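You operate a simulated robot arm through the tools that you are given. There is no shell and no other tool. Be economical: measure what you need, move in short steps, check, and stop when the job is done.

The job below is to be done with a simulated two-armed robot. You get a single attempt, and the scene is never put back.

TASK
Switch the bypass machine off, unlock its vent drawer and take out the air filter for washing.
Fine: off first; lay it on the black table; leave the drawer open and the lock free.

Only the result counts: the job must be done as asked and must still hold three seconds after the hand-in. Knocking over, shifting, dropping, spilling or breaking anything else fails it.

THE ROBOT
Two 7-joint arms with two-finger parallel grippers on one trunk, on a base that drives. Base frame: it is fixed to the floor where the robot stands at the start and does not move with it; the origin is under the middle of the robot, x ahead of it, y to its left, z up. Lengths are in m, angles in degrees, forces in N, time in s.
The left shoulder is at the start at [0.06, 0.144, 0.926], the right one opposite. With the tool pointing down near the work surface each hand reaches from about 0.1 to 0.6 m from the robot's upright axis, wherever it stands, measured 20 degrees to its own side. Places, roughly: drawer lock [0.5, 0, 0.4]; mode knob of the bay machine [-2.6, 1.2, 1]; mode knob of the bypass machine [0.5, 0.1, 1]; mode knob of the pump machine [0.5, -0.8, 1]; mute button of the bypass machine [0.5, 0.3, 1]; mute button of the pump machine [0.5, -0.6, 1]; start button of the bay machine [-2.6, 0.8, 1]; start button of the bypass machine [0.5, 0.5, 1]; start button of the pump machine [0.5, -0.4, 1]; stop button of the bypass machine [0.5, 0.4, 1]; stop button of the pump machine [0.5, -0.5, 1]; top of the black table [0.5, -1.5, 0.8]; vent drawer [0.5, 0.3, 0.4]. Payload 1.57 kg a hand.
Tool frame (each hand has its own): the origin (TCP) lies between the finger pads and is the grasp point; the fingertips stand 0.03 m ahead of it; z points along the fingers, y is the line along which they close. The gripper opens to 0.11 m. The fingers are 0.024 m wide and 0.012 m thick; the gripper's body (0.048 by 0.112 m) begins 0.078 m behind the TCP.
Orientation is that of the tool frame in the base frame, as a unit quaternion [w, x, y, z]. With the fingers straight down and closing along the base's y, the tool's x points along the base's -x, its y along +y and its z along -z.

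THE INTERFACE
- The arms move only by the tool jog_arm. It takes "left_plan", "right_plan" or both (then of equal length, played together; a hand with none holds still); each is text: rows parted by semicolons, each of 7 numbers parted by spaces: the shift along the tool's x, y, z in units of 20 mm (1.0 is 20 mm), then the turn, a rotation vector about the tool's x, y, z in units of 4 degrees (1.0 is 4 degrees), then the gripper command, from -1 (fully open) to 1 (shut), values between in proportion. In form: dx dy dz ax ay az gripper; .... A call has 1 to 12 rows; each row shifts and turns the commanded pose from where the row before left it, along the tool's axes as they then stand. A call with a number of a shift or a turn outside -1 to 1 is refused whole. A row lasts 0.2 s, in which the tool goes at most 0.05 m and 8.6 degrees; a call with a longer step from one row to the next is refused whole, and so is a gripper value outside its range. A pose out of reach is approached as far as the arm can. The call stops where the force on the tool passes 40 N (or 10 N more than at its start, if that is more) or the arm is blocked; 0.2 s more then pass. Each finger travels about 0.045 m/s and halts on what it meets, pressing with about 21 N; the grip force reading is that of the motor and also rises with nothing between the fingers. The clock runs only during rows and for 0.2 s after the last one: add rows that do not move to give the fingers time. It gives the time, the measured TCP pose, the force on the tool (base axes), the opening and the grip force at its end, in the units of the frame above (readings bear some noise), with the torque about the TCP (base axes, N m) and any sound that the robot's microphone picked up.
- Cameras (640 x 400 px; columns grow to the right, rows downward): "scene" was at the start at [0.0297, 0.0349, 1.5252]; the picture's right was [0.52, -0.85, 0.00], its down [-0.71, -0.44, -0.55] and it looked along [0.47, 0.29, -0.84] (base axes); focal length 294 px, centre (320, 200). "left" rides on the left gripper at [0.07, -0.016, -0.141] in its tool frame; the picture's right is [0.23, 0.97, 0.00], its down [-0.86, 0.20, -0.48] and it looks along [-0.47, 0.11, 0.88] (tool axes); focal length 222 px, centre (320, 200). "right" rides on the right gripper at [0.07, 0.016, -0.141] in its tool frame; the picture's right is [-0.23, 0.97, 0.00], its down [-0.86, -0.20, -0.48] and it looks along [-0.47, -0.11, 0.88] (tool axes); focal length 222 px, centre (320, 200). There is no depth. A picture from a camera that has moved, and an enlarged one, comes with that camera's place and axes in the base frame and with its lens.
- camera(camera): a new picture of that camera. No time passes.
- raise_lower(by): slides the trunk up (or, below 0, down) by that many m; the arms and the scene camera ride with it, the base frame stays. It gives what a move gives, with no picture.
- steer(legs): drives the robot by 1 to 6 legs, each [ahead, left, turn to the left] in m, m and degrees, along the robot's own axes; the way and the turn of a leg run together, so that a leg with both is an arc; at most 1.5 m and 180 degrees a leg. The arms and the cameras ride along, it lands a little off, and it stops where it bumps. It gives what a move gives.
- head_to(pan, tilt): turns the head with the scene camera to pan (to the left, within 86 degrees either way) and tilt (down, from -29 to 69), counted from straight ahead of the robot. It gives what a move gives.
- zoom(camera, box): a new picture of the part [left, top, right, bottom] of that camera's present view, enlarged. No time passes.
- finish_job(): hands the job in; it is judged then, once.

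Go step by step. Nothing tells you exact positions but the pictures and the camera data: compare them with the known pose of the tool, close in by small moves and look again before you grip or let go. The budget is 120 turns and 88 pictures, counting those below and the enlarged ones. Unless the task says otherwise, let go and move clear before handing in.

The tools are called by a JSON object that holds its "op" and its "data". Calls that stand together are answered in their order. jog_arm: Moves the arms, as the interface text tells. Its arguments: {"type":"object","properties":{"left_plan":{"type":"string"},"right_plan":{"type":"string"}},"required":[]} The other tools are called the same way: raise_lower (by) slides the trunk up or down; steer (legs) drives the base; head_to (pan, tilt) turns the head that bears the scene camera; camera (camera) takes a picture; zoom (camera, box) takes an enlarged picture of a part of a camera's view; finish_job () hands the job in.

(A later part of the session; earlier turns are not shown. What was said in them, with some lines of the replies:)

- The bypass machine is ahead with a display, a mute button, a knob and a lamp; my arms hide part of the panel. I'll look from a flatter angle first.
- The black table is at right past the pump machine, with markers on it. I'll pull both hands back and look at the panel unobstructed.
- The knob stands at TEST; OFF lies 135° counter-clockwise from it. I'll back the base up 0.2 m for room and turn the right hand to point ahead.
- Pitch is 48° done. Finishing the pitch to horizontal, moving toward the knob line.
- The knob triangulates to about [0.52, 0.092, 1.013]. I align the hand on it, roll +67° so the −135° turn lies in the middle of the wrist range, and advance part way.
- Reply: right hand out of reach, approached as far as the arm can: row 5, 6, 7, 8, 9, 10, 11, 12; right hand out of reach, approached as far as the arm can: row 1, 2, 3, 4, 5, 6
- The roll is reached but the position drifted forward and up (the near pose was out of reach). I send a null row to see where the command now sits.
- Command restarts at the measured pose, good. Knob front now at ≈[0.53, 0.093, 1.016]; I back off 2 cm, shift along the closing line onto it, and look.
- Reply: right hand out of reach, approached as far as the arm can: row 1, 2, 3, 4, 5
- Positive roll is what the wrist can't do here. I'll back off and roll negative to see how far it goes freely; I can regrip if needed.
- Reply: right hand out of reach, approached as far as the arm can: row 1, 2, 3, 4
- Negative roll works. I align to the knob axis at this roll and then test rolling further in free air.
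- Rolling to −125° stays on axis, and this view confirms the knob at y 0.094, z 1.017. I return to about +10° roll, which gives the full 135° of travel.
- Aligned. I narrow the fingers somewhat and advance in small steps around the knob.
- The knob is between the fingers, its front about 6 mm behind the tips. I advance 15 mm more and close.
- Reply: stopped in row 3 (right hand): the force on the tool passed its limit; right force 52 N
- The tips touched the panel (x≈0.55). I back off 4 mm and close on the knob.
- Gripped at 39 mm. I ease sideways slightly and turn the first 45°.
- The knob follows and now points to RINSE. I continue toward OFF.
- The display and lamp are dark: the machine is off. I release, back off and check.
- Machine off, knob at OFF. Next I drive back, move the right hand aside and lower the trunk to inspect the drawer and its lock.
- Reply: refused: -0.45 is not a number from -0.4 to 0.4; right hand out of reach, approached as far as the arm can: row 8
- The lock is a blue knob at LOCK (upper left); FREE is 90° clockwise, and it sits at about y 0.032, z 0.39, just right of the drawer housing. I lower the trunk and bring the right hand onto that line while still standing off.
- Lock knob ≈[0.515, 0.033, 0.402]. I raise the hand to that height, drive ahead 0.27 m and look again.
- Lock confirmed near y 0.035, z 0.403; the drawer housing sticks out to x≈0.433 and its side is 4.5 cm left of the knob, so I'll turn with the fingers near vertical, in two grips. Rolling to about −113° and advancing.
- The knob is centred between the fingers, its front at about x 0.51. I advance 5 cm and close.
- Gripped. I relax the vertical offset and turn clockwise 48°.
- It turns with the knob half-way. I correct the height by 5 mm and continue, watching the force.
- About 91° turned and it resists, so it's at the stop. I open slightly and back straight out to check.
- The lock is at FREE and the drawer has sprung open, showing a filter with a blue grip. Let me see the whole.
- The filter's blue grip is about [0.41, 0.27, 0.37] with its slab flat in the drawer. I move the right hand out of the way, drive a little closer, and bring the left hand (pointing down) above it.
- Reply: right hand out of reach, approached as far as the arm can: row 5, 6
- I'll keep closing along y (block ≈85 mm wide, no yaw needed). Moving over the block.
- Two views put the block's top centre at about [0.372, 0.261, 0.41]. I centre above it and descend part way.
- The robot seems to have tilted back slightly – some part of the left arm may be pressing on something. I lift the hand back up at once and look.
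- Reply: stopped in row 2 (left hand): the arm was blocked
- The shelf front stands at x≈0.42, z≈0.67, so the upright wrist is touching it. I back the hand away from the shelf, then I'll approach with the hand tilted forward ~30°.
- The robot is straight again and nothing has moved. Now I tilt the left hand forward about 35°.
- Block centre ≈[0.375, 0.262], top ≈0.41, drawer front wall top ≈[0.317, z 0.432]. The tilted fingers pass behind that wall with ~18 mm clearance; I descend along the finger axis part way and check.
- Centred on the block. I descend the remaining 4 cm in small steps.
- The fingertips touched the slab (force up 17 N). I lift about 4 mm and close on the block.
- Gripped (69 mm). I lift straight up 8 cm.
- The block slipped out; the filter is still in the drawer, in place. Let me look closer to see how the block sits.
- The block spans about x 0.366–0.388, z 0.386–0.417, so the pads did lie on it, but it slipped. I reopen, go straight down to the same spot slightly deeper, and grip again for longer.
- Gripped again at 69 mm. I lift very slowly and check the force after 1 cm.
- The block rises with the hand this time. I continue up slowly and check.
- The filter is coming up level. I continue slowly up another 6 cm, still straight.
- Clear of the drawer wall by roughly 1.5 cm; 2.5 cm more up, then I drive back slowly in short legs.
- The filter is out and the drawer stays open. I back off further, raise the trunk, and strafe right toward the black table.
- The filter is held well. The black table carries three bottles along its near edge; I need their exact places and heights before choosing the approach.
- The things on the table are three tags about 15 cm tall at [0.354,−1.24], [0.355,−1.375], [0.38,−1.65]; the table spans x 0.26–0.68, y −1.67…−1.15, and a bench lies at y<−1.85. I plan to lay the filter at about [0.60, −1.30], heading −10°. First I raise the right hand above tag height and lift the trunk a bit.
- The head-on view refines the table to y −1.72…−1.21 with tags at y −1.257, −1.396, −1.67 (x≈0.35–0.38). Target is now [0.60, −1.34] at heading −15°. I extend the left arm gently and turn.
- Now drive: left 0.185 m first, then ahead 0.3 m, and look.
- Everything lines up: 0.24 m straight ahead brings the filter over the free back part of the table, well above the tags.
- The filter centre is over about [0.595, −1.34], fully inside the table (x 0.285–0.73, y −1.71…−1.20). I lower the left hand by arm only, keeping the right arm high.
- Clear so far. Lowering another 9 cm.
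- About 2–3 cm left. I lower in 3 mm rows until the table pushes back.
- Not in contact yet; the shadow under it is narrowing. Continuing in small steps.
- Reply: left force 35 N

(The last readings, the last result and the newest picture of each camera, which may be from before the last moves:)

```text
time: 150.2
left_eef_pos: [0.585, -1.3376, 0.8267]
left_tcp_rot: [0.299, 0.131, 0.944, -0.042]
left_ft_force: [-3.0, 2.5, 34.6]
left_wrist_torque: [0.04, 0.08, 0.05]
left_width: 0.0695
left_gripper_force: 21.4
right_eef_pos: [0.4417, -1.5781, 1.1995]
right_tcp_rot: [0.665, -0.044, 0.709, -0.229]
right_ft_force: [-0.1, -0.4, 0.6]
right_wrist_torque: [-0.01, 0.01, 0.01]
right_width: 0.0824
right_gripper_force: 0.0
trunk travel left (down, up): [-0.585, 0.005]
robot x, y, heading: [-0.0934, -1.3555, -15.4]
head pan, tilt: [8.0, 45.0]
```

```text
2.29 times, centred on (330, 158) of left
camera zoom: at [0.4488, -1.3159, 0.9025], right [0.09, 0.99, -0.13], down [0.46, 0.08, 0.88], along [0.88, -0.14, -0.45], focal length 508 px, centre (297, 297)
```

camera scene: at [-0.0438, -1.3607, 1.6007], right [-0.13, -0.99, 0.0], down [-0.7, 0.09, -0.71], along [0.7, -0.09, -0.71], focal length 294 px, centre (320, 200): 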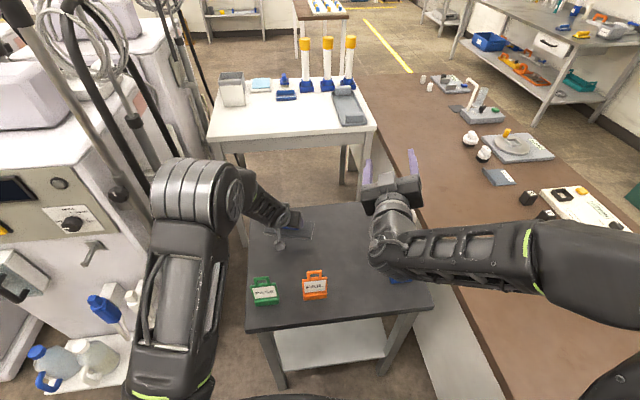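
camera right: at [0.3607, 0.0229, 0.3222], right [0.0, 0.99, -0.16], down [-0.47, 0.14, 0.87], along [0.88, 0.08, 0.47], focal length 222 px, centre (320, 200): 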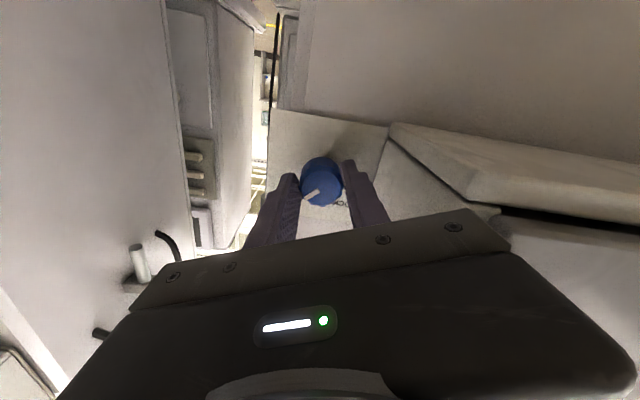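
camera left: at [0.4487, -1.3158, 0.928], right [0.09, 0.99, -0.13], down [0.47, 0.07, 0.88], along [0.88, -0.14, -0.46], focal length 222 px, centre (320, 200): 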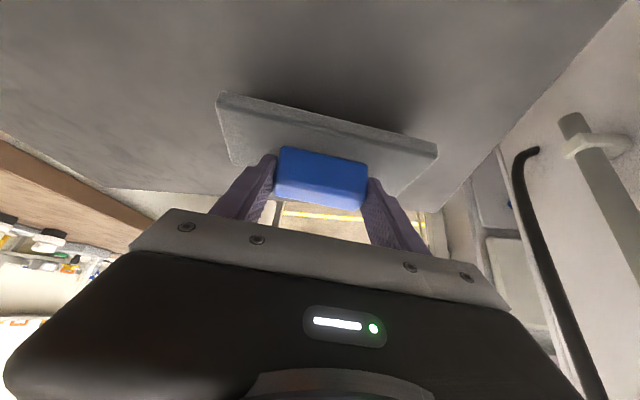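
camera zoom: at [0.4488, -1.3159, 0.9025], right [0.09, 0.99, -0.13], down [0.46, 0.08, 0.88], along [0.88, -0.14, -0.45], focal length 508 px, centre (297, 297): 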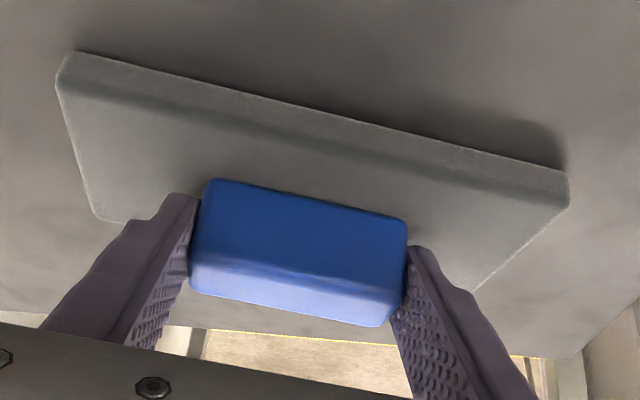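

Firm flat contact (35 N up). I ease off the pressure, open, and lift straight up.

{"op": "jog_arm", "data": {"left_plan": "-0.07 0 -0.1 0 0 0 1;0 0 0 0 0 0 1;0 0 0 0 0 0 0;0 0 0 0 0 0 -0.5;0 0 0 0 0 0 -1;0 0 0 0 0 0 -1;0 0 0 0 0 0 -1"}}

{"op": "jog_arm", "data": {"left_plan": "-0.285 0 -0.41 0 0 0 -1;-0.285 0 -0.41 0 0 0 -1;-0.569 0 -0.82 0 0 0 -1;-0.569 0 -0.82 0 0 0 -1;-0.569 0 -0.82 0 0 0 -1;-0.569 0 -0.82 0 0 0 -1;-0.569 0 -0.82 0 0 0 -1;-0.569 0 -0.82 0 0 0 -1;-0.569 0 -0.82 0 0 0 -1;-0.569 0 -0.82 0 0 0 -1;-0.569 0 -0.82 0 0 0 -1"}}

{"op": "camera", "data": {"camera": "scene"}}

```text
time: 151.8
left_eef_pos: [0.5825, -1.3385, 0.8266]
left_tcp_rot: [0.296, 0.131, 0.945, -0.04]
left_ft_force: [0.7, -0.1, 28.6]
left_wrist_torque: [-0.19, -0.15, -0.07]
left_width: 0.1007
left_gripper_force: 0.1
right_eef_pos: [0.4414, -1.5783, 1.2001]
right_tcp_rot: [0.665, -0.044, 0.709, -0.231]
right_ft_force: [-0.1, -0.1, -0.4]
right_wrist_torque: [0.01, -0.01, -0.01]
right_width: 0.0822
right_gripper_force: 0.0
trunk travel left (down, up): [-0.585, 0.005]
robot x, y, heading: [-0.096, -1.3558, -15.5]
head pan, tilt: [8.0, 45.0]
```

```text
time: 154.2
left_eef_pos: [0.5838, -1.3374, 1.0234]
left_tcp_rot: [0.295, 0.132, 0.946, -0.04]
left_ft_force: [-0.3, -0.1, -0.2]
left_wrist_torque: [0.01, 0.01, 0.0]
left_width: 0.1099
left_gripper_force: 0.0
right_eef_pos: [0.4449, -1.5785, 1.1989]
right_tcp_rot: [0.664, -0.045, 0.71, -0.23]
right_ft_force: [-0.3, -0.7, 0.7]
right_wrist_torque: [0.02, 0.0, -0.06]
right_width: 0.0827
right_gripper_force: 0.0
trunk travel left (down, up): [-0.585, 0.005]
robot x, y, heading: [-0.0926, -1.3569, -15.5]
head pan, tilt: [8.0, 45.0]
```

```text
10 pictures are left
camera scene: at [-0.0443, -1.3606, 1.6007], right [-0.13, -0.99, 0.0], down [-0.7, 0.09, -0.71], along [0.7, -0.09, -0.71], focal length 294 px, centre (320, 200)
```

scene: 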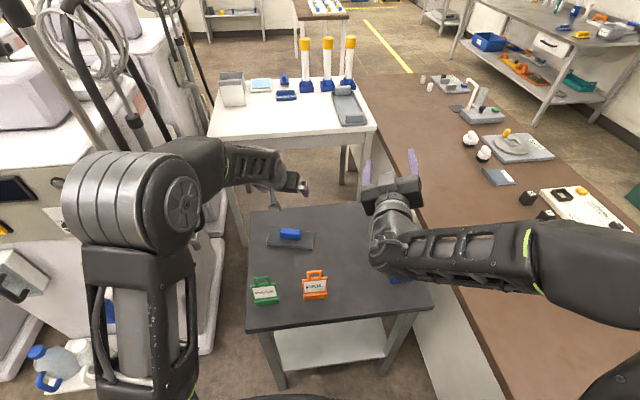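

The filter lies flat on the black table and the tags are undisturbed. I raise the hand a bit more, drive back, and verify the drawer and lock.

{"op": "jog_arm", "data": {"left_plan": "-0.569 0 -0.82 0 0 0 -1;-0.569 0 -0.82 0 0 0 -1;-0.569 0 -0.82 0 0 0 -1"}}

{"op": "steer", "data": {"legs": [[-0.55, 0, 0], [0, 0, 15]]}}

{"op": "steer", "data": {"legs": [[0, 0.5, 0], [0, 0.5, 0]]}}

{"op": "head_to", "data": {"pan": 10, "tilt": 35}}

{"op": "camera", "data": {"camera": "scene"}}

```text
time: 155.0
left_eef_pos: [0.5828, -1.3392, 1.0824]
left_tcp_rot: [0.295, 0.131, 0.945, -0.041]
left_ft_force: [-0.1, -0.2, 0.1]
left_wrist_torque: [-0.01, -0.03, 0.01]
left_width: 0.1099
left_gripper_force: 0.0
right_eef_pos: [0.4452, -1.5771, 1.1995]
right_tcp_rot: [0.664, -0.043, 0.71, -0.23]
right_ft_force: [-0.9, 0.7, -0.2]
right_wrist_torque: [0.0, -0.02, 0.02]
right_width: 0.0825
right_gripper_force: 0.1
trunk travel left (down, up): [-0.585, 0.005]
robot x, y, heading: [-0.0937, -1.3536, -15.6]
head pan, tilt: [8.0, 45.0]
```

```text
time: 159.1
left_eef_pos: [0.0232, -1.0211, 1.0821]
left_tcp_rot: [0.297, 0.012, 0.955, -0.004]
left_ft_force: [0.4, -0.1, -0.7]
left_wrist_torque: [-0.03, 0.02, 0.02]
left_width: 0.1099
left_gripper_force: 0.0
right_eef_pos: [-0.0517, -1.2871, 1.1991]
right_tcp_rot: [0.688, -0.132, 0.699, -0.146]
right_ft_force: [-0.5, 0.2, 0.1]
right_wrist_torque: [0.0, 0.01, -0.03]
right_width: 0.0825
right_gripper_force: 0.0
trunk travel left (down, up): [-0.585, 0.005]
robot x, y, heading: [-0.6322, -1.2105, -1.0]
head pan, tilt: [8.0, 45.0]
```

```text
time: 164.6
left_eef_pos: [0.0338, -0.0107, 1.0816]
left_tcp_rot: [0.298, 0.008, 0.955, -0.003]
left_ft_force: [-1.0, 0.5, -0.5]
left_wrist_torque: [0.04, 0.03, -0.01]
left_width: 0.1099
left_gripper_force: 0.0
right_eef_pos: [-0.0393, -0.2778, 1.1978]
right_tcp_rot: [0.689, -0.136, 0.698, -0.142]
right_ft_force: [0.2, -0.2, 0.8]
right_wrist_torque: [-0.01, 0.02, -0.02]
right_width: 0.0826
right_gripper_force: 0.0
trunk travel left (down, up): [-0.585, 0.005]
robot x, y, heading: [-0.6167, -0.2038, -0.5]
head pan, tilt: [8.0, 45.0]
```

```text
time: 165.3
left_eef_pos: [0.0343, -0.0115, 1.0829]
left_tcp_rot: [0.298, 0.007, 0.955, -0.002]
left_ft_force: [-0.2, 0.4, 0.7]
left_wrist_torque: [-0.01, 0.03, -0.02]
left_width: 0.1099
left_gripper_force: 0.1
right_eef_pos: [-0.0377, -0.278, 1.1982]
right_tcp_rot: [0.689, -0.136, 0.698, -0.142]
right_ft_force: [-0.2, -0.6, -0.5]
right_wrist_torque: [-0.04, -0.01, 0.02]
right_width: 0.0826
right_gripper_force: 0.1
trunk travel left (down, up): [-0.585, 0.005]
robot x, y, heading: [-0.6159, -0.2014, -0.3]
head pan, tilt: [10.0, 35.0]
```

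```text
9 pictures are left
camera scene: at [-0.5613, -0.1908, 1.6155], right [0.17, -0.99, 0.0], down [-0.57, -0.1, -0.82], along [0.81, 0.14, -0.57], focal length 294 px, centre (320, 200)
```

scene: 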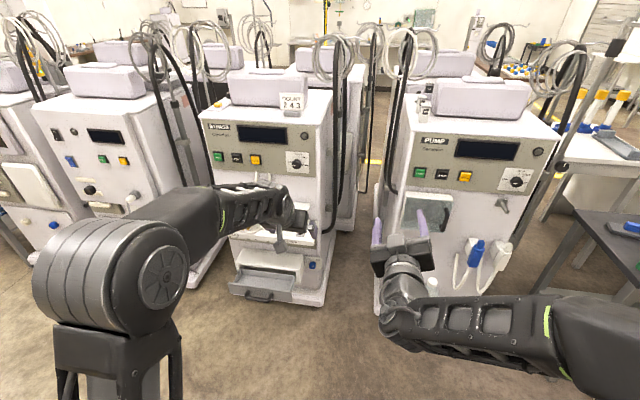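

{"op": "zoom", "data": {"camera": "scene", "box": [220, 220, 348, 310]}}

{"op": "zoom", "data": {"camera": "scene", "box": [200, 110, 328, 190]}}

```text
4.44 times, centred on (284, 265) of scene
camera zoom: at [-0.5613, -0.1908, 1.6155], right [0.17, -0.99, 0.0], down [-0.57, -0.1, -0.82], along [0.81, 0.14, -0.57], focal length 1306 px, centre (480, -89)
```

zoom: 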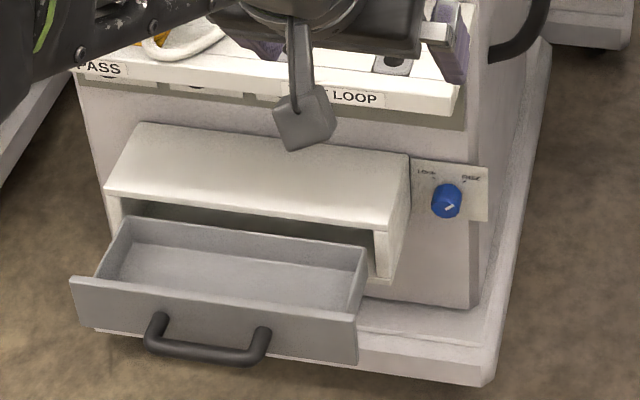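

```text
5.00 times, centred on (264, 150) of scene
camera zoom: at [-0.5613, -0.1908, 1.6155], right [0.17, -0.99, 0.0], down [-0.57, -0.1, -0.82], along [0.81, 0.14, -0.57], focal length 1469 px, centre (600, 450)
```

zoom: 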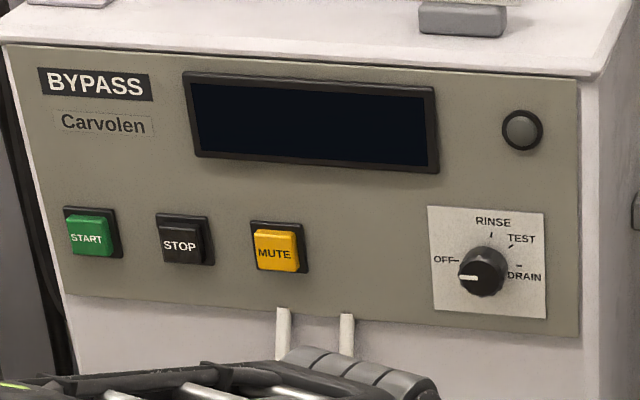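

The machine is dark with the knob at OFF, the lock is at FREE, the drawer is open and empty, and the filter lies on the black table. Both hands are clear, so I hand in.

{"op": "finish_job", "data": {}}

```text
The job is handed in.
```

The bypass machine is off, its vent drawer is unlocked and left open, and the air filter is lying flat on the black table. I don't have the judging result.

Two things happened along the way. Neither left visible damage:
- **Shelf contact:** the left arm pressed against the machine's shelf for a moment before I backed it off.
- **First lift:** the filter slipped out of the grip on the first try and stayed in the drawer. The second lift held.
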